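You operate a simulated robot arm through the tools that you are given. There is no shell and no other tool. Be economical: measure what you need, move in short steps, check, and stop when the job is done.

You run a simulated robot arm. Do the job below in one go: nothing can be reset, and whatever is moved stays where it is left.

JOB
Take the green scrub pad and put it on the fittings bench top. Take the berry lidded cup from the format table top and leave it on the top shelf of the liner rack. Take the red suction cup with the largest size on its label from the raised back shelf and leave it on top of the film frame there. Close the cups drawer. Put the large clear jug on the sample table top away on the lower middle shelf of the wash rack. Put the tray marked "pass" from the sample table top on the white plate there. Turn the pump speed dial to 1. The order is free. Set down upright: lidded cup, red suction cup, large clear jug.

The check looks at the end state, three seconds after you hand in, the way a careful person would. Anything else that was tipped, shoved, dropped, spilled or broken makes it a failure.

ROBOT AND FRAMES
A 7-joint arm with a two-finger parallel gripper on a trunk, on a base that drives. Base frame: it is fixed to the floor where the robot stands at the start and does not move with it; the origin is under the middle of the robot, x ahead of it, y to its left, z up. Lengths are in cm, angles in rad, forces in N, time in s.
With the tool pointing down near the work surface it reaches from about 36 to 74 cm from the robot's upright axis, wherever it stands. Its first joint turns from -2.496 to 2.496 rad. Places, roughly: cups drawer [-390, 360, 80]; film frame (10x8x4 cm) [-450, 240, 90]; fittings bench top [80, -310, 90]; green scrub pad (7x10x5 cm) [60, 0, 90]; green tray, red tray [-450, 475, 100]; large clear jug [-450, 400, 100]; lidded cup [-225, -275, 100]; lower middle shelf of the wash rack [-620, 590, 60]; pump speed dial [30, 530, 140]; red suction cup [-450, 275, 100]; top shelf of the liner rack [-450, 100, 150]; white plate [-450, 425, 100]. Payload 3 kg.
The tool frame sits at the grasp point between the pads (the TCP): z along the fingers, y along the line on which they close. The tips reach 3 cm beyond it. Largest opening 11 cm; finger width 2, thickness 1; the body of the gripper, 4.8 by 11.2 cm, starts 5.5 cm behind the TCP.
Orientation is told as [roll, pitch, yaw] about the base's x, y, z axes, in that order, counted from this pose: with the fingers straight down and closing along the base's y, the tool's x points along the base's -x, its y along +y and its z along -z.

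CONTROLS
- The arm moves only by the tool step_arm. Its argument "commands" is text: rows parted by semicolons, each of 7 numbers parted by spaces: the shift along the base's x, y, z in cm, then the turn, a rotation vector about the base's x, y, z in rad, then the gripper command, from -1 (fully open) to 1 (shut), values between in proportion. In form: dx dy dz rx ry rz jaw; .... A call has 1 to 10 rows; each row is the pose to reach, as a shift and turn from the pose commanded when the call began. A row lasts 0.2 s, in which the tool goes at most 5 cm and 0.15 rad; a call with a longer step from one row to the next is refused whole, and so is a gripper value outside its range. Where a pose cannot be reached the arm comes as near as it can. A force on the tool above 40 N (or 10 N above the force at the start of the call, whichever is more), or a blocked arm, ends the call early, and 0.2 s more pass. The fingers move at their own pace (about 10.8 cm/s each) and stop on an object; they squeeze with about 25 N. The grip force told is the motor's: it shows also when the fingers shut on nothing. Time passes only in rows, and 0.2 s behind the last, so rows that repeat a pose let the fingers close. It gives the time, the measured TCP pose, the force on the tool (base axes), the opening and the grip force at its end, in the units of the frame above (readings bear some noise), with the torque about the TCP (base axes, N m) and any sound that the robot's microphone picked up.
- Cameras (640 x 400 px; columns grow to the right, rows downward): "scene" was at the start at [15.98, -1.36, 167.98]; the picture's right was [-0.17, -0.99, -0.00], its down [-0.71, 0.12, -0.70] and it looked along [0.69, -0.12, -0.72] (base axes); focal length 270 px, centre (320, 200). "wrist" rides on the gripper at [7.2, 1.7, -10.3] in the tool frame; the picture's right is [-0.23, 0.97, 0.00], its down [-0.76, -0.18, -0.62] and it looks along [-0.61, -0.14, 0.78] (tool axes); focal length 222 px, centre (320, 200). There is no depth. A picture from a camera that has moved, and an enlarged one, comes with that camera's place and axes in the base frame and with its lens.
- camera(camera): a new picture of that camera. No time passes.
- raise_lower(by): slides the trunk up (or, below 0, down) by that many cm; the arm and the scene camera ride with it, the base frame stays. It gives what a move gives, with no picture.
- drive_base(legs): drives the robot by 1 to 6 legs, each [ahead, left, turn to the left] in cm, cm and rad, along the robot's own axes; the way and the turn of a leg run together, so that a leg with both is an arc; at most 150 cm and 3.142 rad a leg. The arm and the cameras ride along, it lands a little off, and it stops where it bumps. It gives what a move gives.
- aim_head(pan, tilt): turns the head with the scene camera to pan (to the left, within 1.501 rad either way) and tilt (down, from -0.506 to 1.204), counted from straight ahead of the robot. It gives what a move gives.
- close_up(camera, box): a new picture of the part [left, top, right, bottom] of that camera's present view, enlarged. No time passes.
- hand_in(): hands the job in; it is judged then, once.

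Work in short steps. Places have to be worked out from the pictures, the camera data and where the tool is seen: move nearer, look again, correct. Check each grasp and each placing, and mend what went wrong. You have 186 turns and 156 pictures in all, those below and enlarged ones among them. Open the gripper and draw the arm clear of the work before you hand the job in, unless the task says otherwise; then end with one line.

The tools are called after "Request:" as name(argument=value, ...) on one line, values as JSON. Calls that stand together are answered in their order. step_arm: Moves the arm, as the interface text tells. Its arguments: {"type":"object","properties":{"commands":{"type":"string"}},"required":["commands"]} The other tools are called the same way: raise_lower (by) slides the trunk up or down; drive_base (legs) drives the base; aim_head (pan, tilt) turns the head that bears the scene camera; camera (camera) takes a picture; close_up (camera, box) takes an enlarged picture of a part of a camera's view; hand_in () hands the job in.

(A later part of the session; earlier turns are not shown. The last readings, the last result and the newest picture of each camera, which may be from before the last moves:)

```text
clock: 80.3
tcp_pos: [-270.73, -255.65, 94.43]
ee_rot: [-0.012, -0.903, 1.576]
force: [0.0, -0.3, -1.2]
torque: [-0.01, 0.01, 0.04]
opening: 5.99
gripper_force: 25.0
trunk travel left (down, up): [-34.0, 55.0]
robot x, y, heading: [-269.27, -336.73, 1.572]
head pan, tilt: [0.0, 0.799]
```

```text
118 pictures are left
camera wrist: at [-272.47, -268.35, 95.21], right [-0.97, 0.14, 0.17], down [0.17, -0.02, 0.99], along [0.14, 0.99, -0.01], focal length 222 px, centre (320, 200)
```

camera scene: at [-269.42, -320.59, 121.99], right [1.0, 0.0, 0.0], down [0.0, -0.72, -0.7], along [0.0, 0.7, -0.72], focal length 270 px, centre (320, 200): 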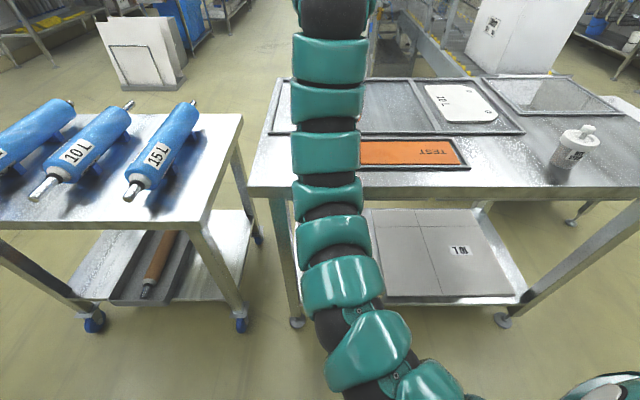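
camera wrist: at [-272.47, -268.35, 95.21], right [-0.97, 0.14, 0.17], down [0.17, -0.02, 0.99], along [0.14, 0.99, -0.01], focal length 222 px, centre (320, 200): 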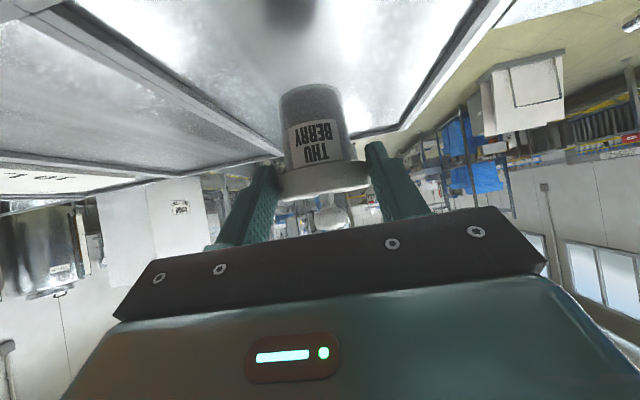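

The whole cup lifts with its lid. I raise it, then drive left past the canister cart and look at the way to the liner rack.

Request:
step_arm(commands="0 0 4 0 0 0 1; 0 0 8 0 0 0 1; 0 0 8 0 0 0 1")

Request:
raise_lower(by=35)

Request:
drive_base(legs=[[0, 140, 0]])

Request:
aim_head(pan=0.3, tilt=0.3)

Request:
camera(camera="scene")

```text
clock: 81.1
tcp_pos: [-270.67, -255.55, 102.35]
ee_rot: [-0.013, -0.901, 1.578]
force: [0.2, 0.4, -1.3]
torque: [-0.02, -0.01, 0.0]
opening: 5.98
gripper_force: 25.2
trunk travel left (down, up): [-34.0, 55.0]
robot x, y, heading: [-269.32, -336.53, 1.576]
head pan, tilt: [0.0, 0.799]
```

```text
clock: 84.5
tcp_pos: [-270.89, -255.71, 137.35]
ee_rot: [-0.01, -0.901, 1.577]
force: [-0.3, 0.6, -1.3]
torque: [-0.06, 0.03, 0.0]
opening: 5.95
gripper_force: 25.1
trunk travel left (down, up): [-69.0, 20.0]
robot x, y, heading: [-269.35, -336.81, 1.574]
head pan, tilt: [0.0, 0.799]
```

```text
clock: 91.5
tcp_pos: [-411.51, -256.21, 137.4]
ee_rot: [-0.011, -0.901, 1.581]
force: [-0.1, -0.1, -0.1]
torque: [-0.04, 0.0, -0.04]
opening: 5.95
gripper_force: 25.3
trunk travel left (down, up): [-69.0, 20.0]
robot x, y, heading: [-409.65, -337.3, 1.58]
head pan, tilt: [0.0, 0.799]
```

```text
clock: 92.4
tcp_pos: [-411.39, -256.16, 137.51]
ee_rot: [-0.011, -0.902, 1.582]
force: [-0.1, 0.2, -0.3]
torque: [-0.02, 0.03, 0.04]
opening: 5.99
gripper_force: 25.1
trunk travel left (down, up): [-69.0, 20.0]
robot x, y, heading: [-409.75, -336.92, 1.579]
head pan, tilt: [0.3, 0.3]
```

```text
117 pictures are left
camera scene: at [-412.47, -320.3, 161.41], right [0.95, 0.3, 0.0], down [0.09, -0.28, -0.95], along [-0.29, 0.91, -0.3], focal length 270 px, centre (320, 200)
```

scene: 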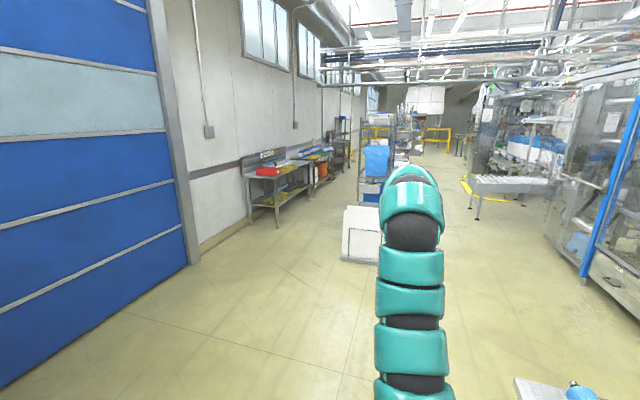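

I drive on ahead and to the right, into the aisle east of the centre row, and look left at the rack.

Request:
drive_base(legs=[[150, 0, 0], [0, -80, 0], [100, 0, 0]])

Request:
aim_head(pan=0.7, tilt=0.2)

Request:
camera(camera="scene")

```text
clock: 108.6
tcp_pos: [-335.79, -4.55, 137.38]
ee_rot: [-0.011, -0.902, 1.601]
force: [0.7, -0.1, -0.9]
torque: [-0.03, -0.01, 0.02]
opening: 5.97
gripper_force: 24.6
trunk travel left (down, up): [-69.0, 20.0]
robot x, y, heading: [-332.43, -85.16, 1.596]
head pan, tilt: [0.3, 0.3]
```

```text
clock: 109.4
tcp_pos: [-335.82, -4.53, 137.47]
ee_rot: [-0.011, -0.903, 1.6]
force: [-0.9, 0.6, -0.2]
torque: [-0.04, 0.01, 0.01]
opening: 5.97
gripper_force: 24.9
trunk travel left (down, up): [-69.0, 20.0]
robot x, y, heading: [-332.67, -85.85, 1.593]
head pan, tilt: [0.7, 0.201]
```

```text
116 pictures are left
camera scene: at [-338.93, -70.43, 162.35], right [0.75, 0.66, 0.0], down [0.13, -0.15, -0.98], along [-0.65, 0.73, -0.2], focal length 270 px, centre (320, 200)
```

scene: 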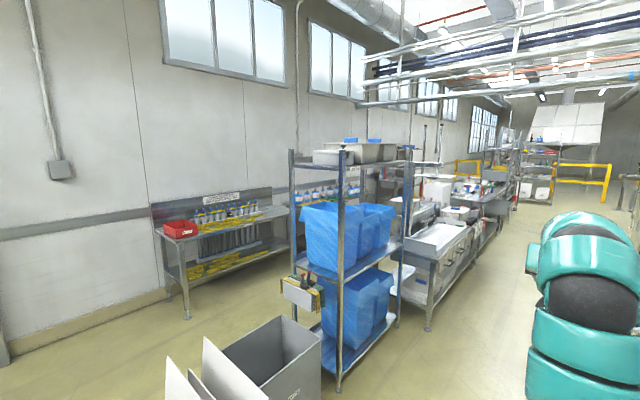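

The rack front is near x=-431 (y 53..149), top shelf at about z 148 with bins on it. I raise the trunk fully, drive to y≈100 and turn to face it.

Request:
raise_lower(by=20)

Request:
drive_base(legs=[[0, -20, 0], [150, 0, 0], [35, 0, 0], [0, 0, 1.55]])

Request:
aim_head(pan=0.0, tilt=0.35)

Request:
camera(camera="scene")

Request:
camera(camera="wrist")

```text
clock: 111.6
tcp_pos: [-335.8, -4.52, 157.38]
ee_rot: [-0.01, -0.901, 1.601]
force: [0.5, 0.2, -1.2]
torque: [-0.04, 0.02, 0.0]
opening: 5.97
gripper_force: 24.5
trunk travel left (down, up): [-89.0, 0.0]
robot x, y, heading: [-332.5, -85.33, 1.592]
head pan, tilt: [0.7, 0.201]
```

```text
clock: 125.9
tcp_pos: [-396.67, 97.63, 157.43]
ee_rot: [-0.01, -0.902, -3.132]
force: [0.8, 0.3, -0.5]
torque: [-0.04, -0.03, -0.02]
opening: 5.97
gripper_force: 25.4
trunk travel left (down, up): [-89.0, 0.0]
robot x, y, heading: [-315.91, 99.49, -3.139]
head pan, tilt: [0.7, 0.201]
```

```text
clock: 126.9
tcp_pos: [-396.63, 97.63, 157.53]
ee_rot: [-0.009, -0.902, -3.131]
force: [-0.1, -0.5, -0.2]
torque: [-0.02, -0.01, 0.0]
opening: 5.98
gripper_force: 24.8
trunk travel left (down, up): [-89.0, 0.0]
robot x, y, heading: [-315.7, 99.38, -3.136]
head pan, tilt: [0.0, 0.351]
```

```text
115 pictures are left
camera scene: at [-332.96, 99.3, 180.95], right [-0.01, 1.0, 0.0], down [0.34, 0.0, -0.94], along [-0.94, -0.01, -0.34], focal length 270 px, centre (320, 200)
```

scene: 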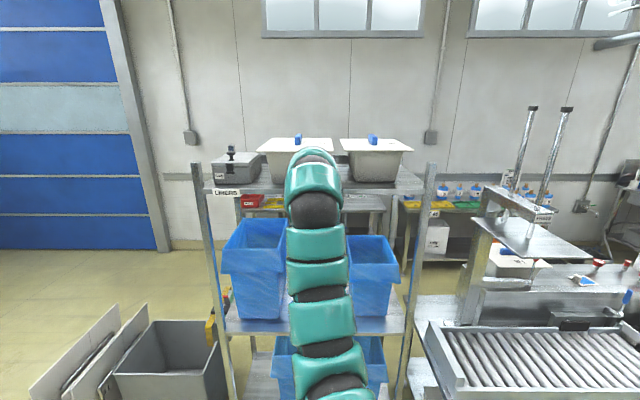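

```text
114 pictures are left
camera wrist: at [-384.03, 95.99, 158.2], right [-0.14, -0.98, 0.17], down [0.02, 0.17, 0.99], along [-0.99, 0.14, -0.01], focal length 222 px, centre (320, 200)
```

wrist: 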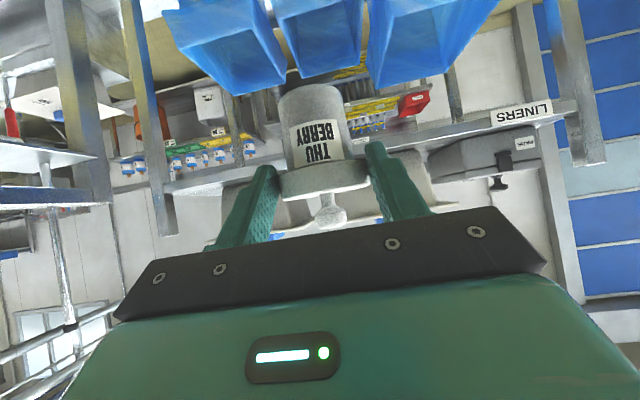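

Request:
close_up(camera="scene", box=[190, 120, 450, 220])

```text
2.46 times, centred on (320, 170) of scene
camera zoom: at [-332.96, 99.3, 180.95], right [-0.01, 1.0, 0.0], down [0.34, 0.0, -0.94], along [-0.94, -0.01, -0.34], focal length 666 px, centre (320, 274)
```

zoom: 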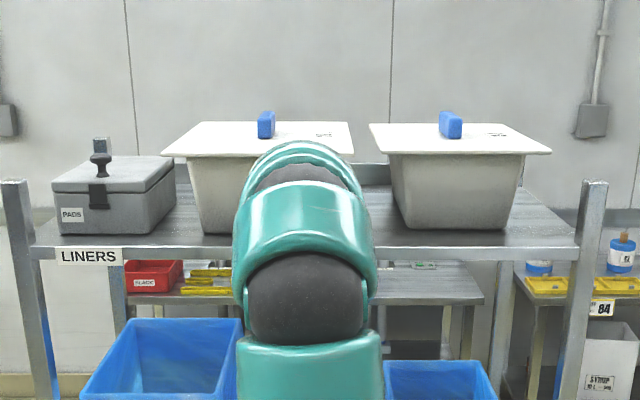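

I choose the gap in front of the two bins, about [-435.5,105], shelf near z 149.8. I lift the cup 5 cm more, shift right 7.5 cm and drive closer by 28 cm, then look.

Request:
step_arm(commands="0 0 3 0 0 0 1; 0 0 5.5 0 0 0 1; 0 0 5.5 0 0 0 1")

Request:
drive_base(legs=[[0, -7.5, 0], [28, 0, 0]])

Request:
camera(camera="wrist")

Request:
aim_head(pan=0.25, tilt=0.4)

Request:
camera(camera="scene")

```text
clock: 127.7
tcp_pos: [-396.75, 97.67, 162.95]
ee_rot: [-0.012, -0.901, -3.132]
force: [0.0, 0.3, -1.5]
torque: [-0.01, -0.02, 0.02]
opening: 5.96
gripper_force: 24.8
trunk travel left (down, up): [-89.0, 0.0]
robot x, y, heading: [-315.85, 99.65, -3.134]
head pan, tilt: [0.0, 0.351]
```

```text
clock: 130.3
tcp_pos: [-424.81, 105.41, 162.85]
ee_rot: [-0.011, -0.899, -3.135]
force: [0.7, -1.0, -1.5]
torque: [0.0, -0.02, 0.01]
opening: 5.95
gripper_force: 24.9
trunk travel left (down, up): [-89.0, 0.0]
robot x, y, heading: [-343.88, 106.7, -3.144]
head pan, tilt: [0.0, 0.351]
```

```text
112 pictures are left
camera wrist: at [-412.25, 103.65, 163.69], right [-0.14, -0.97, 0.17], down [0.02, 0.17, 0.99], along [-0.99, 0.14, -0.01], focal length 222 px, centre (320, 200)
```

wrist: 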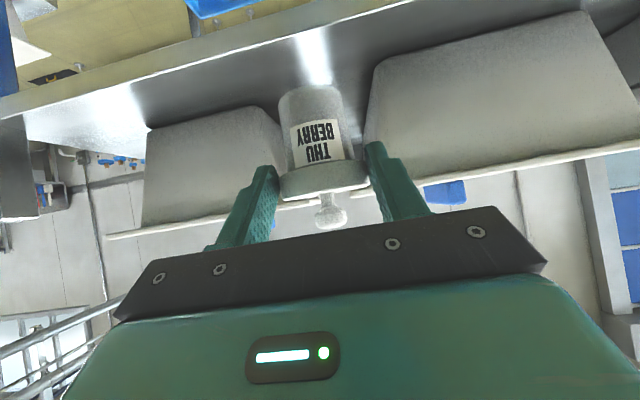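

```text
clock: 131.1
tcp_pos: [-424.69, 105.35, 162.97]
ee_rot: [-0.012, -0.903, -3.134]
force: [0.4, 0.6, -0.4]
torque: [0.02, 0.01, 0.0]
opening: 5.96
gripper_force: 24.7
trunk travel left (down, up): [-89.0, 0.0]
robot x, y, heading: [-343.64, 106.76, -3.135]
head pan, tilt: [0.25, 0.4]
```

```text
111 pictures are left
camera scene: at [-360.66, 104.54, 180.5], right [-0.25, 0.97, 0.0], down [0.38, 0.1, -0.92], along [-0.89, -0.23, -0.39], focal length 270 px, centre (320, 200)
```

scene: 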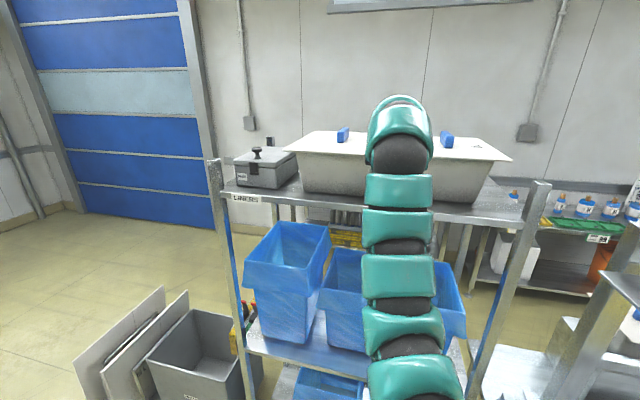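

The gap between the bins lines up with the cup; shelf edge x≈-430.3, bins start at -438.7, shelf z≈150. I lower 5, go in 9.5 cm, and check.

Request:
step_arm(commands="0 0 -3 0 0 0 1; 0 0 -5 0 0 0 1; -4 0 -5 0 0 0 1; -8 0 -5 0 0 0 1; -9.5 0 -5 0 0 0 1; -9.5 0 -5 0 0 0 1")

Request:
camera(camera="wrist")

```text
clock: 132.5
tcp_pos: [-433.54, 105.3, 158.05]
ee_rot: [-0.009, -0.904, -3.133]
force: [0.3, -0.3, -1.2]
torque: [0.0, -0.03, 0.0]
opening: 5.96
gripper_force: 24.9
out of reach, approached as far as the arm can: row 5, 6
trunk travel left (down, up): [-89.0, 0.0]
robot x, y, heading: [-344.16, 107.11, -3.134]
head pan, tilt: [0.25, 0.4]
```

```text
110 pictures are left
camera wrist: at [-420.86, 103.62, 158.72], right [-0.14, -0.97, 0.17], down [0.02, 0.17, 0.99], along [-0.99, 0.14, -0.01], focal length 222 px, centre (320, 200)
```

wrist: 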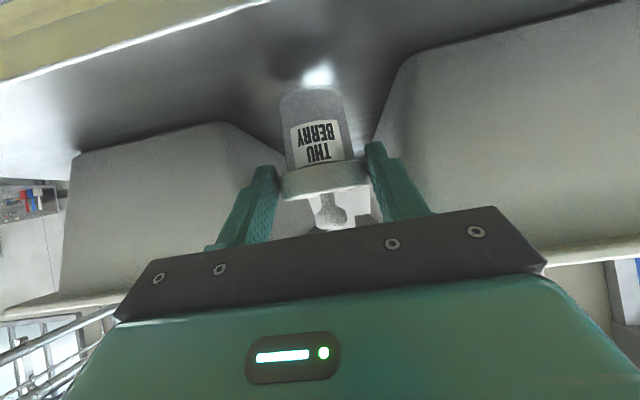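

The arm is at full stretch at x=-433.5, so I nudge the base 2 cm ahead and then lower onto the shelf by feel.

Request:
drive_base(legs=[[2, 0, 0]])

Request:
step_arm(commands="0 0 -1 0 0 0 1; 0 0 -1.8 0 0 0 1; 0 0 -2.2 0 0 0 1; 0 0 -2.5 0 0 0 1; 0 0 -2.5 0 0 0 1")

Request:
camera(camera="wrist")

```text
clock: 133.3
tcp_pos: [-435.43, 105.33, 157.84]
ee_rot: [-0.012, -0.902, -3.133]
force: [0.2, -1.1, -0.9]
torque: [0.02, -0.03, 0.03]
opening: 5.96
gripper_force: 24.9
trunk travel left (down, up): [-89.0, 0.0]
robot x, y, heading: [-345.58, 106.87, -3.134]
head pan, tilt: [0.25, 0.4]
```

```text
clock: 134.5
tcp_pos: [-435.35, 105.41, 155.39]
ee_rot: [-0.012, -0.901, -3.134]
force: [1.5, -0.4, -0.8]
torque: [-0.01, -0.04, -0.02]
opening: 4.26
gripper_force: 24.8
trunk travel left (down, up): [-89.0, 0.0]
robot x, y, heading: [-345.94, 106.91, -3.136]
head pan, tilt: [0.25, 0.4]
```

```text
109 pictures are left
camera wrist: at [-422.7, 103.63, 156.18], right [-0.14, -0.97, 0.17], down [0.02, 0.17, 0.99], along [-0.99, 0.14, -0.01], focal length 222 px, centre (320, 200)
```

wrist: 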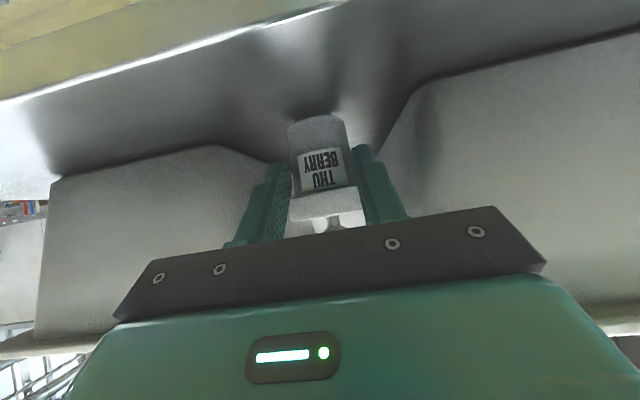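

The opening fell to 4.3: the cup touched down and slid a little forward out of the jaws, still upright. I open and look before withdrawing.

Request:
step_arm(commands="0 0 0 0 0 0 0.05; 0 0 0 0 0 0 -0.15; 0 0 0 0 0 0 -0.15")

Request:
camera(camera="wrist")

```text
clock: 135.3
tcp_pos: [-435.53, 105.29, 155.29]
ee_rot: [-0.011, -0.902, -3.132]
force: [-0.4, -0.8, 0.3]
torque: [-0.02, -0.01, 0.0]
opening: 6.34
gripper_force: 0.1
trunk travel left (down, up): [-89.0, 0.0]
robot x, y, heading: [-345.48, 106.85, -3.137]
head pan, tilt: [0.25, 0.4]
```

```text
108 pictures are left
camera wrist: at [-422.85, 103.63, 156.16], right [-0.14, -0.97, 0.17], down [0.02, 0.17, 0.99], along [-0.99, 0.14, -0.01], focal length 222 px, centre (320, 200)
```

wrist: 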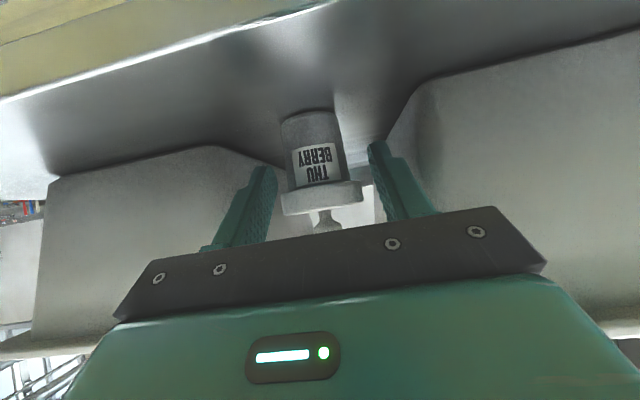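

The cup stands upright on the shelf. I withdraw along the tool axis, back the base off, and take a confirming picture.

Request:
step_arm(commands="3 0 2.4 0 0 0 -0.15; 6 0 4.8 0 0 0 -0.15; 9 0 7 0 0 0 -0.15")

Request:
drive_base(legs=[[-40, 0, 0]])

Request:
camera(camera="wrist")

Request:
aim_head(pan=-0.8, tilt=0.5)

Request:
camera(camera="scene")

```text
clock: 136.1
tcp_pos: [-426.26, 105.32, 162.51]
ee_rot: [-0.011, -0.905, -3.134]
force: [0.3, 0.2, 0.0]
torque: [-0.02, -0.01, -0.01]
opening: 6.32
gripper_force: 0.0
trunk travel left (down, up): [-89.0, 0.0]
robot x, y, heading: [-345.37, 107.11, -3.138]
head pan, tilt: [0.25, 0.4]
```

```text
clock: 138.6
tcp_pos: [-386.71, 105.06, 162.57]
ee_rot: [-0.011, -0.905, -3.128]
force: [0.1, 0.9, 0.0]
torque: [-0.01, 0.01, -0.02]
opening: 6.35
gripper_force: 0.2
trunk travel left (down, up): [-89.0, 0.0]
robot x, y, heading: [-306.47, 106.75, -3.133]
head pan, tilt: [0.25, 0.4]
```

```text
107 pictures are left
camera wrist: at [-374.06, 103.45, 163.26], right [-0.14, -0.98, 0.17], down [0.02, 0.17, 0.99], along [-0.99, 0.14, -0.01], focal length 222 px, centre (320, 200)
```

wrist: 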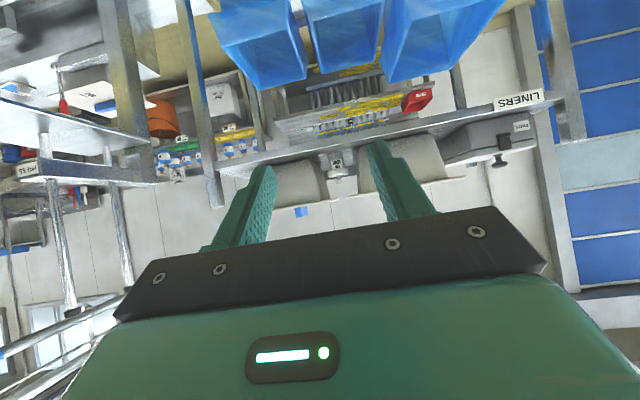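

```text
clock: 139.9
tcp_pos: [-386.78, 105.09, 162.49]
ee_rot: [-0.01, -0.904, -3.129]
force: [0.0, -0.7, 0.1]
torque: [0.02, 0.02, -0.02]
opening: 6.34
gripper_force: 0.2
trunk travel left (down, up): [-89.0, 0.0]
robot x, y, heading: [-306.34, 107.02, -3.131]
head pan, tilt: [-0.799, 0.499]
```

```text
106 pictures are left
camera scene: at [-320.44, 113.5, 179.58], right [0.71, 0.7, 0.0], down [0.34, -0.34, -0.88], along [-0.62, 0.62, -0.48], focal length 270 px, centre (320, 200)
```

scene: 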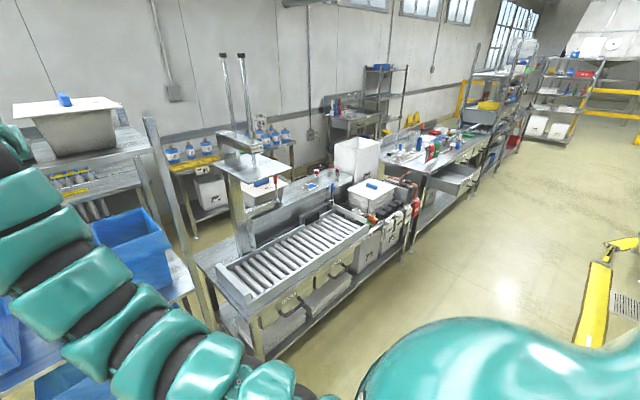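

The cup stands well on the rack. Next: I slide right 150 cm to the film station (y≈255) and look at the raised back shelf.

Request:
drive_base(legs=[[0, -150, 0]])

Request:
aim_head(pan=0.35, tilt=0.45)

Request:
camera(camera="scene")

```text
clock: 142.0
tcp_pos: [-387.46, 121.72, 162.43]
ee_rot: [-0.007, -0.902, 3.137]
force: [-0.8, 0.4, 0.1]
torque: [-0.02, -0.01, 0.01]
opening: 6.36
gripper_force: 0.0
trunk travel left (down, up): [-89.0, 0.0]
robot x, y, heading: [-306.78, 122.02, 3.131]
head pan, tilt: [-0.799, 0.499]
stopped in leg 1: the robot was blocked; the commanded pose is now the measured one
```

```text
clock: 143.4
tcp_pos: [-387.34, 121.36, 162.55]
ee_rot: [-0.012, -0.905, 3.14]
force: [-0.5, 0.8, 0.6]
torque: [0.0, 0.01, -0.05]
opening: 6.35
gripper_force: 0.0
trunk travel left (down, up): [-89.0, 0.0]
robot x, y, heading: [-306.64, 121.86, 3.136]
head pan, tilt: [0.351, 0.45]
```

```text
105 pictures are left
camera scene: at [-323.27, 119.05, 180.03], right [-0.34, 0.94, 0.0], down [0.41, 0.15, -0.9], along [-0.85, -0.3, -0.44], focal length 270 px, centre (320, 200)
```

scene: 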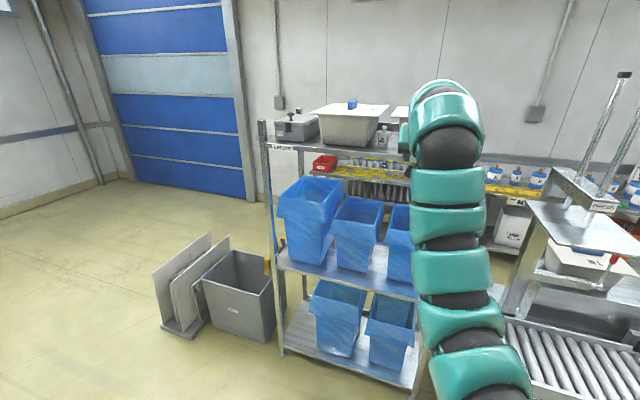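

Something on my right blocked the base. I look right and down.

Request:
aim_head(pan=-1.5, tilt=0.7)

Request:
camera(camera="scene")

```text
clock: 145.2
tcp_pos: [-387.36, 121.36, 162.56]
ee_rot: [-0.011, -0.904, 3.141]
force: [0.3, 0.8, -0.7]
torque: [0.02, 0.02, 0.01]
opening: 6.35
gripper_force: 0.1
trunk travel left (down, up): [-89.0, 0.0]
robot x, y, heading: [-306.64, 122.19, 3.135]
head pan, tilt: [-1.499, 0.7]
```

```text
104 pictures are left
camera scene: at [-315.18, 130.59, 177.81], right [1.0, 0.07, 0.0], down [0.04, -0.64, -0.76], along [-0.05, 0.76, -0.64], focal length 270 px, centre (320, 200)
```

scene: 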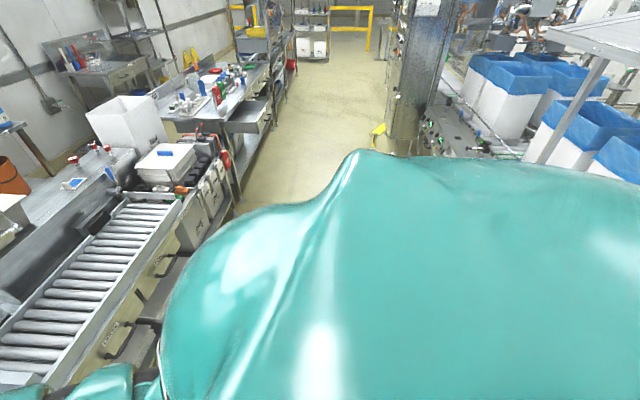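

A low conveyor table (west end near x=-306, y=140) blocks the aisle's east side. I step back, turn to face +y, and shift west, then look ahead.

Request:
drive_base(legs=[[0, 25, 0], [0, 0, -1.57]])

Request:
aim_head(pan=0.0, tilt=0.6)

Request:
camera(camera="scene")

```text
clock: 150.8
tcp_pos: [-306.53, 177.96, 162.58]
ee_rot: [-0.011, -0.904, 1.555]
force: [-0.5, -0.3, -0.1]
torque: [0.03, -0.01, -0.03]
opening: 6.33
gripper_force: 0.1
trunk travel left (down, up): [-89.0, 0.0]
robot x, y, heading: [-306.59, 97.25, 1.553]
head pan, tilt: [-1.499, 0.7]
```

```text
clock: 152.4
tcp_pos: [-306.43, 178.02, 162.56]
ee_rot: [-0.01, -0.906, 1.556]
force: [-0.6, -0.1, 0.5]
torque: [0.01, -0.01, 0.0]
opening: 6.32
gripper_force: 0.3
trunk travel left (down, up): [-89.0, 0.0]
robot x, y, heading: [-306.63, 97.09, 1.551]
head pan, tilt: [0.0, 0.6]
```

```text
103 pictures are left
camera scene: at [-306.42, 114.15, 178.67], right [1.0, -0.02, 0.0], down [-0.01, -0.56, -0.82], along [0.02, 0.82, -0.57], focal length 270 px, centre (320, 200)
```

scene: 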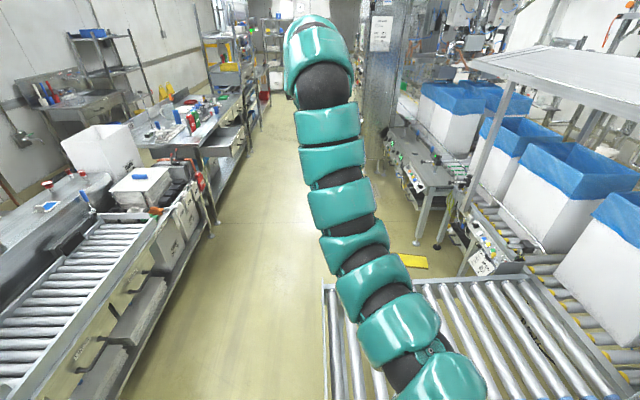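

A roller table occupies x>-303 up to y≈192; the free aisle is centred on about x=-347. I strafe left 41, go ahead 165, and turn left to face the film station.

Request:
drive_base(legs=[[0, 41, 0], [150, 0, 0], [18, 0, 0], [0, 0, 1.57]])

Request:
aim_head(pan=0.3, tilt=0.6)

Request:
camera(camera="scene")

```text
clock: 166.9
tcp_pos: [-424.55, 267.57, 162.46]
ee_rot: [-0.009, -0.904, 3.111]
force: [0.8, 0.4, -0.9]
torque: [0.0, -0.01, -0.05]
opening: 6.31
gripper_force: 0.1
trunk travel left (down, up): [-89.0, 0.0]
robot x, y, heading: [-343.7, 266.31, 3.106]
head pan, tilt: [0.0, 0.6]
```

```text
clock: 167.7
tcp_pos: [-424.47, 267.73, 162.46]
ee_rot: [-0.009, -0.905, 3.11]
force: [0.0, -0.1, -0.1]
torque: [0.0, 0.0, 0.01]
opening: 6.35
gripper_force: 0.1
trunk travel left (down, up): [-89.0, 0.0]
robot x, y, heading: [-343.56, 266.05, 3.102]
head pan, tilt: [0.3, 0.6]
```

```text
102 pictures are left
camera scene: at [-360.3, 264.1, 178.67], right [-0.26, 0.97, 0.0], down [0.55, 0.15, -0.83], along [-0.8, -0.21, -0.56], focal length 270 px, centre (320, 200)
```

scene: 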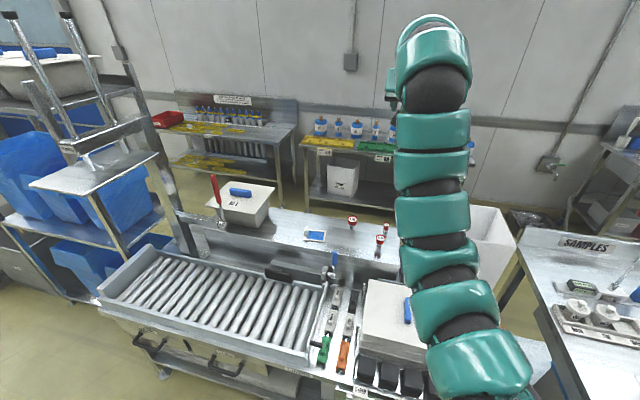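

Request:
close_up(camera="scene", box=[200, 170, 400, 290])

```text
3.20 times, centred on (300, 230) of scene
camera zoom: at [-360.3, 264.1, 178.67], right [-0.26, 0.97, 0.0], down [0.55, 0.15, -0.83], along [-0.8, -0.21, -0.56], focal length 865 px, centre (384, 104)
```

zoom: 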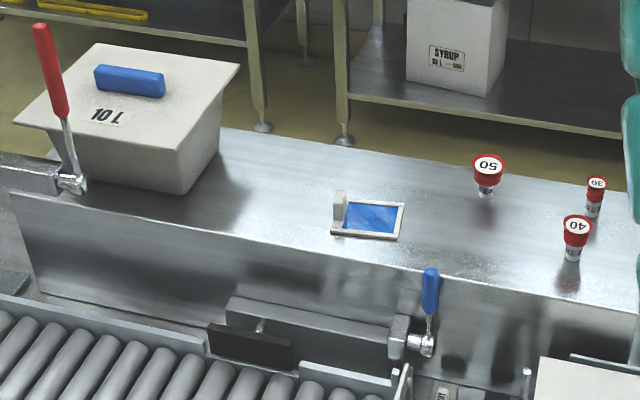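

Labels on top: 50, 40, 30. I zoom on the cups and the frame to learn their shape, and shift the base to see if another cup hides behind the arm.

Request:
close_up(camera="scene", box=[335, 210, 395, 255])

Request:
close_up(camera="scene", box=[295, 220, 335, 250])

Request:
drive_base(legs=[[0, 25, 0]])

Request:
aim_head(pan=-0.1, tilt=0.6)

Request:
camera(camera="scene")

```text
8.89 times, centred on (365, 232) of scene
camera zoom: at [-360.3, 264.1, 178.67], right [-0.26, 0.97, 0.0], down [0.55, 0.15, -0.83], along [-0.8, -0.21, -0.56], focal length 2403 px, centre (-80, -89)
```

zoom: 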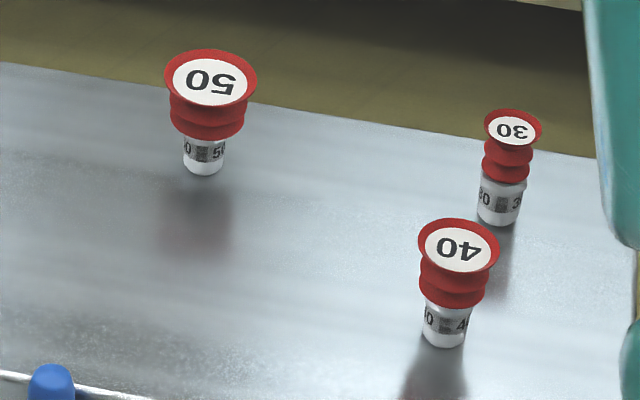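

```text
13.33 times, centred on (315, 235) of scene
camera zoom: at [-360.3, 264.1, 178.67], right [-0.26, 0.97, 0.0], down [0.55, 0.15, -0.83], along [-0.8, -0.21, -0.56], focal length 3605 px, centre (387, -267)
```

zoom: 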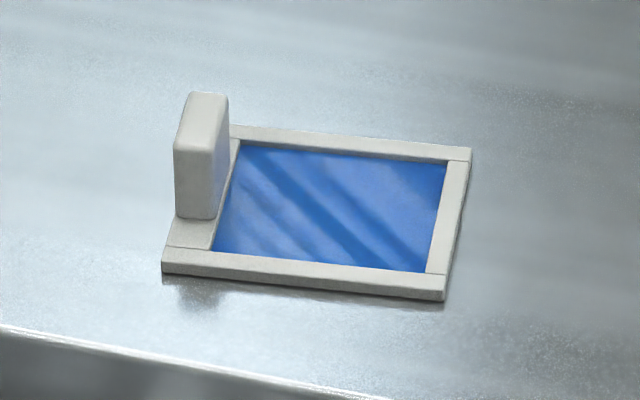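

```text
clock: 169.6
tcp_pos: [-425.33, 242.77, 162.53]
ee_rot: [-0.011, -0.907, 3.108]
force: [0.1, -0.7, 0.0]
torque: [0.01, 0.04, -0.02]
opening: 6.32
gripper_force: 0.1
trunk travel left (down, up): [-89.0, 0.0]
robot x, y, heading: [-344.58, 241.19, 3.105]
head pan, tilt: [0.3, 0.6]
```

```text
clock: 170.4
tcp_pos: [-425.45, 242.95, 162.56]
ee_rot: [-0.01, -0.905, 3.108]
force: [0.0, 0.3, -0.4]
torque: [0.01, -0.04, 0.0]
opening: 6.33
gripper_force: 0.1
trunk travel left (down, up): [-89.0, 0.0]
robot x, y, heading: [-344.79, 241.13, 3.106]
head pan, tilt: [-0.099, 0.6]
```

```text
98 pictures are left
camera scene: at [-361.45, 242.68, 178.67], right [0.14, 0.99, 0.0], down [0.56, -0.08, -0.82], along [-0.82, 0.11, -0.57], focal length 270 px, centre (320, 200)
```

scene: 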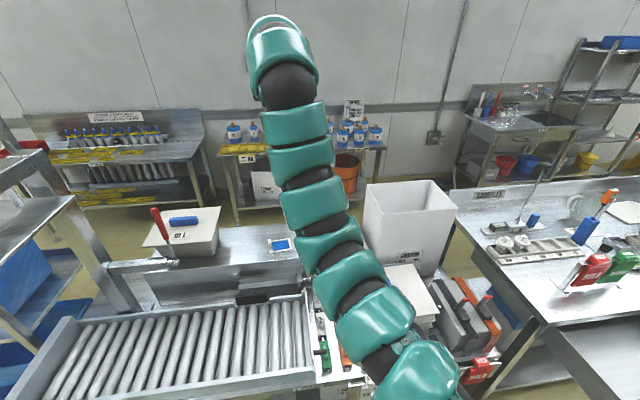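

No other cup is hidden, so "50" is the largest, at about [-454,254.5]; the frame with its grip post is at about [-444,240]. I align the base with the cup, drive 24 cm in, and lower the trunk.

Request:
drive_base(legs=[[0, 0, 0.035], [0, -14, 0], [23, 0, 0]])

Request:
raise_lower(by=-40)

Request:
camera(camera="wrist")

Request:
camera(camera="scene")

```text
clock: 173.5
tcp_pos: [-448.49, 254.02, 162.46]
ee_rot: [-0.011, -0.905, -3.137]
force: [0.0, 0.3, -0.3]
torque: [0.01, 0.0, 0.02]
opening: 6.31
gripper_force: 0.2
trunk travel left (down, up): [-89.0, 0.0]
robot x, y, heading: [-367.75, 255.23, 3.138]
head pan, tilt: [-0.099, 0.6]
```

```text
clock: 177.3
tcp_pos: [-448.43, 254.08, 122.59]
ee_rot: [-0.01, -0.907, -3.138]
force: [0.5, 0.4, 0.2]
torque: [0.03, -0.01, 0.0]
opening: 6.33
gripper_force: 0.1
trunk travel left (down, up): [-49.0, 40.0]
robot x, y, heading: [-367.91, 255.24, 3.14]
head pan, tilt: [-0.099, 0.6]
```

```text
97 pictures are left
camera wrist: at [-435.84, 252.27, 123.33], right [-0.14, -0.97, 0.17], down [0.02, 0.17, 0.98], along [-0.99, 0.15, 0.0], focal length 222 px, centre (320, 200)
```

wrist: 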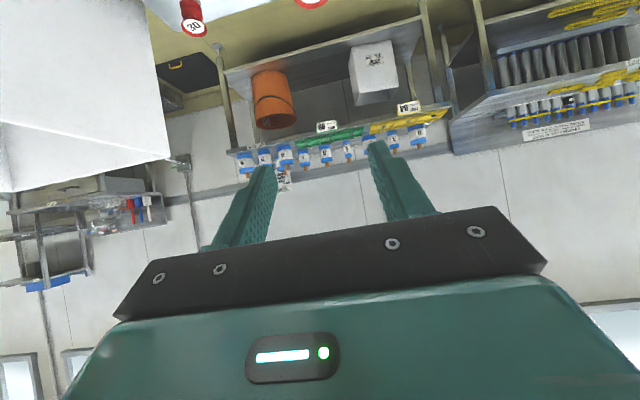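

```text
96 pictures are left
camera scene: at [-384.53, 256.15, 138.68], right [0.1, 0.99, 0.0], down [0.56, -0.06, -0.83], along [-0.82, 0.08, -0.57], focal length 270 px, centre (320, 200)
```

scene: 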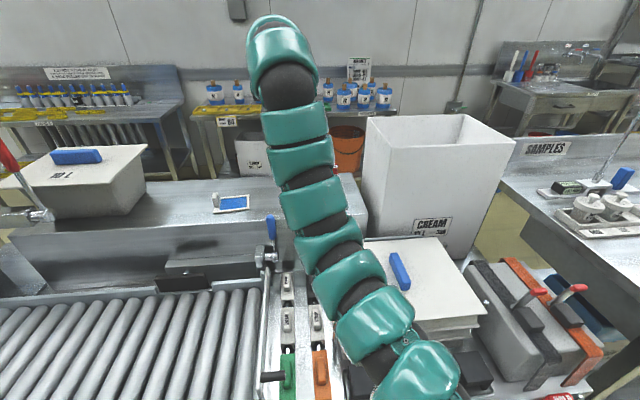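

The "50" cup's top just shows at the picture's top, near [-455,253.2]. I lower the trunk 13 cm to the pre-grasp height and check.

Request:
raise_lower(by=-12)

Request:
step_arm(commands="0 -0.5 0 0 0 0 -0.6; 0 -0.5 0 0 0 0 -0.6")

Request:
camera(camera="wrist")

```text
clock: 178.8
tcp_pos: [-448.54, 253.93, 110.6]
ee_rot: [-0.01, -0.905, -3.137]
force: [0.3, -0.2, 0.0]
torque: [-0.02, 0.01, -0.02]
opening: 6.33
gripper_force: 0.0
trunk travel left (down, up): [-37.0, 52.0]
robot x, y, heading: [-367.88, 255.21, 3.135]
head pan, tilt: [-0.099, 0.6]
```

```text
clock: 179.4
tcp_pos: [-448.44, 253.5, 110.54]
ee_rot: [-0.01, -0.906, -3.138]
force: [-0.4, 0.2, 0.4]
torque: [0.03, -0.04, 0.04]
opening: 8.81
gripper_force: 0.1
trunk travel left (down, up): [-37.0, 52.0]
robot x, y, heading: [-367.52, 255.53, 3.138]
head pan, tilt: [-0.099, 0.6]
```

```text
95 pictures are left
camera wrist: at [-435.84, 251.76, 111.32], right [-0.14, -0.97, 0.17], down [0.02, 0.17, 0.98], along [-0.99, 0.15, 0.0], focal length 222 px, centre (320, 200)
```

wrist: 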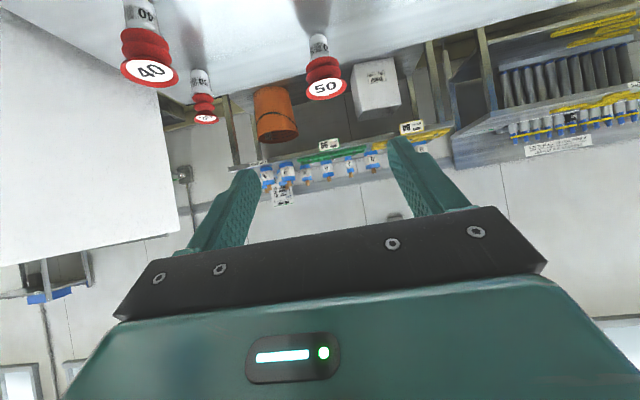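

From rim sizes (50 mm = 5 cm) the shelf is lower and farther: shelf z≈93.5, "50" rim near [-462,252.8,99]. I tilt the tool 0.3 more for reach, and creep the base 3 cm ahead.

Request:
step_arm(commands="0 0 0 0 0.15 0 -0.6; 0 0 0 0 0.3 0 -0.6; 0 0 0 0 0.3 0 -0.6")

Request:
drive_base(legs=[[3, 0, 0]])

Request:
camera(camera="wrist")

```text
clock: 180.2
tcp_pos: [-448.42, 253.63, 110.69]
ee_rot: [-0.013, -1.209, -3.137]
force: [0.0, 0.2, 0.6]
torque: [0.02, -0.01, 0.02]
opening: 8.82
gripper_force: 0.0
trunk travel left (down, up): [-37.0, 52.0]
robot x, y, heading: [-367.44, 255.52, 3.14]
head pan, tilt: [-0.099, 0.6]
```

```text
clock: 181.0
tcp_pos: [-451.49, 253.56, 110.55]
ee_rot: [-0.011, -1.204, -3.137]
force: [-0.3, -0.1, 0.4]
torque: [-0.02, 0.0, 0.01]
opening: 8.79
gripper_force: 0.1
trunk travel left (down, up): [-37.0, 52.0]
robot x, y, heading: [-370.6, 255.19, 3.14]
head pan, tilt: [-0.099, 0.6]
```

```text
94 pictures are left
camera wrist: at [-439.25, 251.79, 107.53], right [-0.09, -0.97, 0.21], down [0.31, 0.17, 0.94], along [-0.95, 0.15, 0.29], focal length 222 px, centre (320, 200)
```

wrist: 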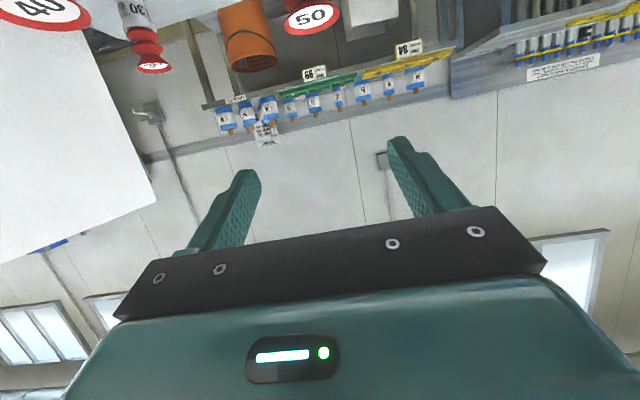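

Rim now measured again at about [-462.5,252.7,98]. I move to a pre-grasp point 8 cm short along the tool axis.

Request:
step_arm(commands="-1 -0.4 -4 0 0 0 -0.6; -2.5 -0.8 -8 0 0 0 -0.6; -3.3 -0.8 -10.2 0 0 0 -0.6; -3.3 -0.8 -10.2 0 0 0 -0.6")

Request:
camera(camera="wrist")

```text
clock: 182.0
tcp_pos: [-454.65, 252.86, 100.26]
ee_rot: [-0.013, -1.205, -3.136]
force: [-0.2, 0.2, 0.4]
torque: [-0.02, 0.0, 0.0]
opening: 8.8
gripper_force: 0.0
trunk travel left (down, up): [-37.0, 52.0]
robot x, y, heading: [-370.94, 255.3, 3.142]
head pan, tilt: [-0.099, 0.6]
```

```text
93 pictures are left
camera wrist: at [-442.47, 251.01, 97.29], right [-0.09, -0.97, 0.21], down [0.31, 0.17, 0.93], along [-0.95, 0.15, 0.29], focal length 222 px, centre (320, 200)
```

wrist: 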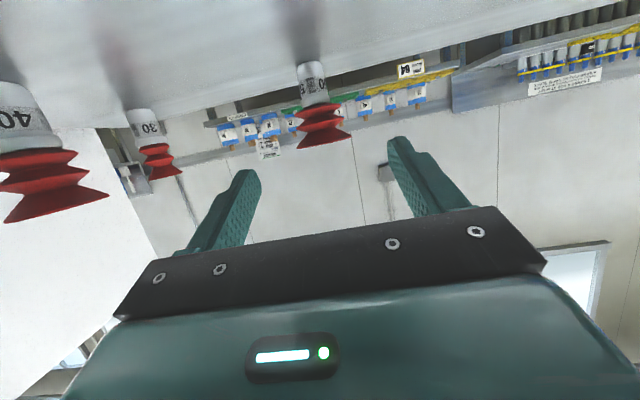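

Cup axis at about [-463.5,252.8], rim z 98, base z 92. I advance along the axis to it.

Request:
step_arm(commands="-3 0 -1.1 0 0 0 -0.6; -6 0 -2.3 0 0 0 -0.6; -8.5 0 -3.3 0 0 0 -0.6; -8.5 0 -3.3 0 0 0 -0.6")

Request:
camera(camera="wrist")

```text
clock: 183.2
tcp_pos: [-462.07, 248.31, 97.44]
ee_rot: [-0.028, -1.208, -3.076]
force: [1.2, -1.3, 3.3]
torque: [0.02, -0.16, -0.07]
opening: 8.79
gripper_force: 0.0
trunk travel left (down, up): [-37.0, 52.0]
robot x, y, heading: [-370.53, 254.97, -3.125]
head pan, tilt: [-0.099, 0.6]
stopped in row 4: the arm was blocked; the commanded pose is now the measured one
```

```text
92 pictures are left
camera wrist: at [-449.79, 247.07, 94.35], right [-0.04, -0.98, 0.2], down [0.31, 0.18, 0.94], along [-0.95, 0.1, 0.29], focal length 222 px, centre (320, 200)
```

wrist: 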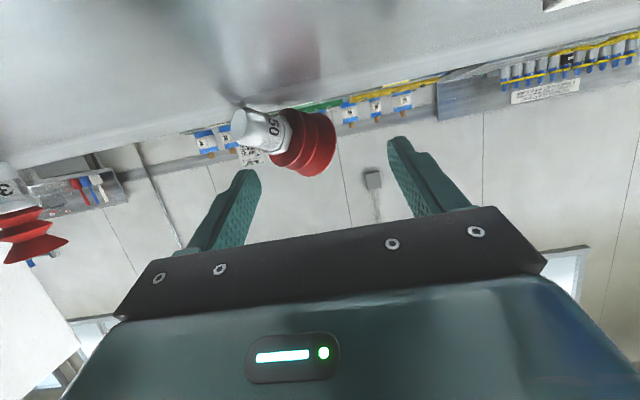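

The arm was blocked and swung toward -y; the "50" cup looks tilted. I hold still and look from both cameras before doing anything.

Request:
step_arm(commands="0 0 0 0 0 0 -0.6")

Request:
camera(camera="wrist")

Request:
camera(camera="scene")

```text
clock: 183.6
tcp_pos: [-462.1, 248.52, 97.42]
ee_rot: [-0.037, -1.207, -3.071]
force: [0.6, 0.1, 1.0]
torque: [0.01, 0.04, -0.01]
opening: 8.8
gripper_force: 0.2
trunk travel left (down, up): [-37.0, 52.0]
robot x, y, heading: [-371.02, 254.63, -3.129]
head pan, tilt: [-0.099, 0.6]
```

```text
91 pictures are left
camera wrist: at [-449.84, 247.19, 94.35], right [-0.05, -0.98, 0.2], down [0.31, 0.18, 0.94], along [-0.95, 0.11, 0.29], focal length 222 px, centre (320, 200)
```

wrist: 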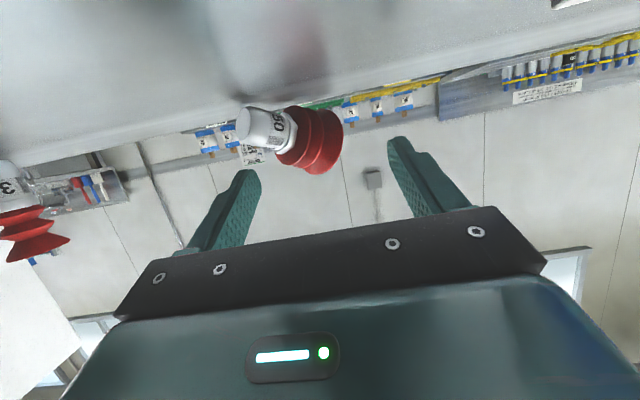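

```text
90 pictures are left
camera scene: at [-386.79, 254.67, 126.84], right [0.09, 1.0, 0.01], down [0.56, -0.04, -0.83], along [-0.83, 0.07, -0.56], focal length 270 px, centre (320, 200)
```

scene: 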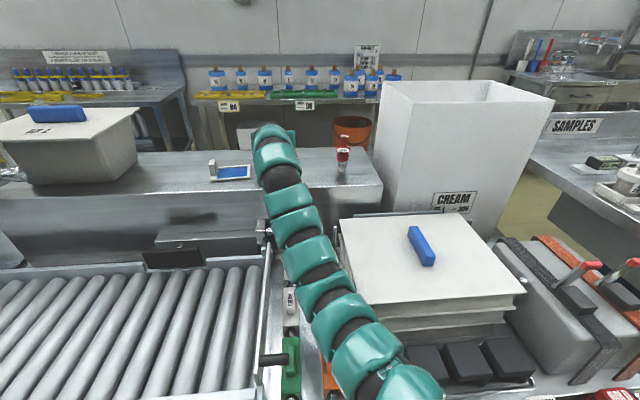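

The cup was pushed back and now lies on its side near x≈-469, rim toward -y; the arm from this side is over-stretched. I withdraw carefully, backing straight out and up, and will approach from the west aisle behind the shelf, where it is within easy reach.

Request:
step_arm(commands="2 0 0.5 0 0 0 -0.6; 5 0 1.5 0 0 0 -0.6; 8 0 3 0 0 0 -0.6; 11 0 5 0 0 0 -0.6")

Request:
raise_lower(by=30)

Request:
camera(camera="scene")

```text
clock: 184.6
tcp_pos: [-451.93, 250.33, 101.71]
ee_rot: [-0.014, -1.2, -3.105]
force: [-0.9, -0.9, 0.3]
torque: [0.04, -0.02, 0.02]
opening: 8.82
gripper_force: 0.1
trunk travel left (down, up): [-37.0, 52.0]
robot x, y, heading: [-370.91, 255.14, -3.132]
head pan, tilt: [-0.099, 0.6]
```

```text
clock: 187.6
tcp_pos: [-451.93, 249.94, 131.72]
ee_rot: [-0.014, -1.202, -3.104]
force: [-1.1, 0.6, -0.3]
torque: [-0.01, -0.01, 0.01]
opening: 8.78
gripper_force: 0.0
trunk travel left (down, up): [-67.0, 22.0]
robot x, y, heading: [-371.0, 255.03, -3.128]
head pan, tilt: [-0.099, 0.6]
```

```text
89 pictures are left
camera scene: at [-387.66, 255.66, 156.67], right [0.09, 1.0, 0.0], down [0.56, -0.05, -0.82], along [-0.82, 0.07, -0.57], focal length 270 px, centre (320, 200)
```

scene: 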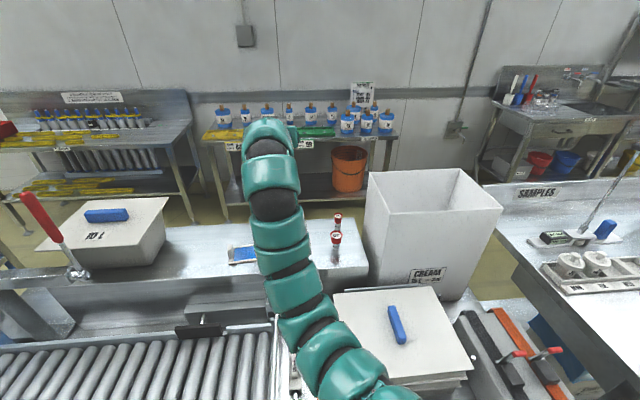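

I back off to the aisle and look past the arm to confirm how the cup lies.

Request:
raise_lower(by=22)

Request:
drive_base(legs=[[-26, 0, 0], [0, -25, 0]])

Request:
aim_head(pan=0.3, tilt=0.6)

Request:
close_up(camera="scene", box=[240, 180, 400, 280])

Request:
camera(camera="scene")

```text
clock: 190.0
tcp_pos: [-451.99, 249.86, 153.87]
ee_rot: [-0.013, -1.204, -3.103]
force: [-0.2, -0.3, 0.3]
torque: [0.01, 0.01, 0.01]
opening: 8.81
gripper_force: 0.2
trunk travel left (down, up): [-89.0, 0.0]
robot x, y, heading: [-370.73, 254.71, -3.13]
head pan, tilt: [-0.099, 0.6]
```

```text
clock: 193.3
tcp_pos: [-425.87, 275.57, 153.73]
ee_rot: [-0.012, -1.202, -3.107]
force: [0.2, 0.5, 0.2]
torque: [-0.03, 0.03, 0.0]
opening: 8.8
gripper_force: 0.0
trunk travel left (down, up): [-89.0, 0.0]
robot x, y, heading: [-345.27, 280.1, -3.134]
head pan, tilt: [-0.099, 0.6]
```

```text
clock: 194.1
tcp_pos: [-425.88, 275.47, 153.81]
ee_rot: [-0.014, -1.203, -3.105]
force: [-0.5, -0.6, -0.8]
torque: [0.0, 0.0, -0.01]
opening: 8.81
gripper_force: 0.0
trunk travel left (down, up): [-89.0, 0.0]
robot x, y, heading: [-344.65, 280.05, -3.131]
head pan, tilt: [0.3, 0.6]
```

```text
4.00 times, centred on (320, 230) of scene
camera zoom: at [-361.27, 277.51, 178.67], right [-0.3, 0.95, 0.0], down [0.54, 0.17, -0.82], along [-0.79, -0.25, -0.57], focal length 1082 px, centre (320, 80)
```

zoom: 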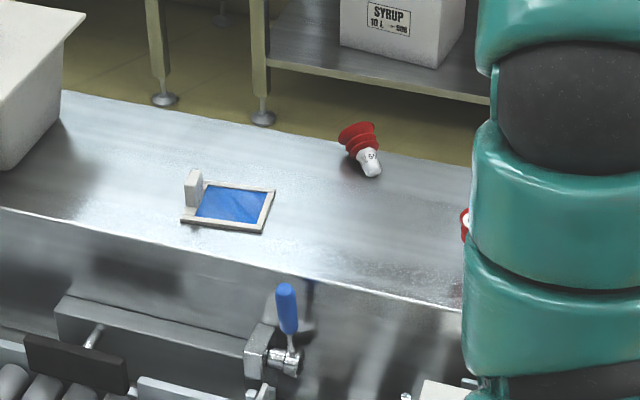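

```text
87 pictures are left
camera scene: at [-361.27, 277.51, 178.67], right [-0.3, 0.95, 0.0], down [0.54, 0.17, -0.82], along [-0.79, -0.25, -0.57], focal length 270 px, centre (320, 200)
```

scene: 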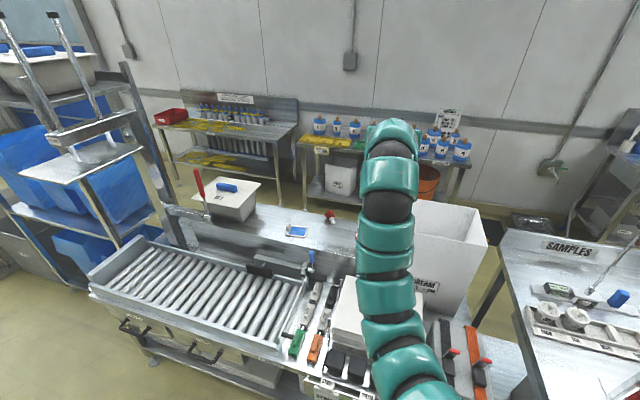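

The cup rests stably on its side (base [-463,252], rim [-467.6,249]). While on this side I do the drawer first: I move along to y≈355 and look at it.

Request:
drive_base(legs=[[-12, 0, 0], [0, -75, 0]])

Request:
aim_head(pan=0.0, tilt=0.75)

Request:
camera(camera="scene")

```text
clock: 199.0
tcp_pos: [-415.13, 349.45, 153.8]
ee_rot: [-0.014, -1.203, -3.095]
force: [0.8, -0.2, 0.5]
torque: [-0.01, -0.02, 0.02]
opening: 8.78
gripper_force: 0.1
trunk travel left (down, up): [-89.0, 0.0]
robot x, y, heading: [-334.35, 355.24, -3.121]
head pan, tilt: [0.3, 0.6]
```

```text
clock: 199.8
tcp_pos: [-415.14, 349.31, 153.75]
ee_rot: [-0.015, -1.202, -3.093]
force: [-0.1, -0.3, -0.7]
torque: [-0.03, -0.03, 0.0]
opening: 8.8
gripper_force: 0.0
trunk travel left (down, up): [-89.0, 0.0]
robot x, y, heading: [-334.04, 355.33, -3.122]
head pan, tilt: [0.0, 0.75]
```

```text
86 pictures are left
camera scene: at [-350.43, 354.79, 177.39], right [-0.02, 1.0, 0.0], down [0.68, 0.02, -0.73], along [-0.73, -0.02, -0.68], focal length 270 px, centre (320, 200)
```

scene: 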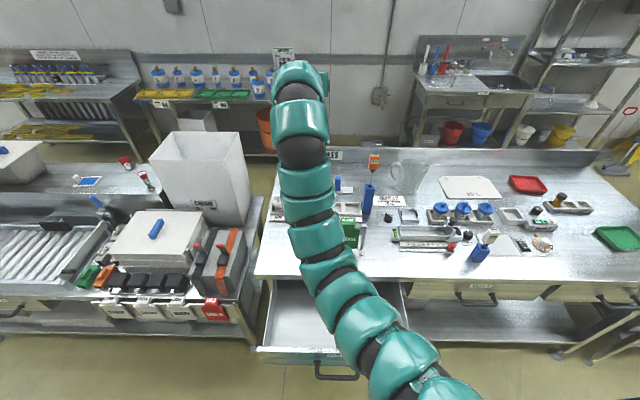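

The drawer's front stands at x≈-381 (centre y≈357); closed would be about -404. I back off 20 cm and swing the tool to point down, so I can push the front with closed fingers.

Request:
drive_base(legs=[[-22, 0, -0.02]])

Request:
step_arm(commands="2 1 -3 0 -0.15 0 1; 4 2 -6 0 -0.3 0 1; 6 3 -9 0 -0.45 0 1; 8 4 -12 0 -0.6 0 1; 10 5 -15 0 -0.75 0 1; 12 6 -18 0 -0.9 0 1; 14 7 -21 0 -1.05 0 1; 16 8 -24 0 -1.2 0 1; 18 8 -28 0 -1.2 0 1; 20 8 -32 0 -1.2 0 1")

```text
clock: 201.5
tcp_pos: [-393.29, 351.22, 153.89]
ee_rot: [-0.014, -1.203, -3.115]
force: [0.5, 0.4, -0.4]
torque: [0.0, -0.01, 0.01]
opening: 8.8
gripper_force: 0.0
trunk travel left (down, up): [-89.0, 0.0]
robot x, y, heading: [-312.04, 355.32, -3.142]
head pan, tilt: [0.0, 0.75]
```

```text
clock: 203.7
tcp_pos: [-370.62, 362.07, 120.37]
ee_rot: [-0.017, -0.265, -3.133]
force: [0.0, -0.5, -0.7]
torque: [-0.02, 0.0, 0.01]
opening: 0.0
gripper_force: 25.2
out of reach, approached as far as the arm can: row 4, 5, 6, 7, 8, 9, 10
trunk travel left (down, up): [-89.0, 0.0]
robot x, y, heading: [-311.98, 355.29, -3.141]
head pan, tilt: [0.0, 0.75]
```

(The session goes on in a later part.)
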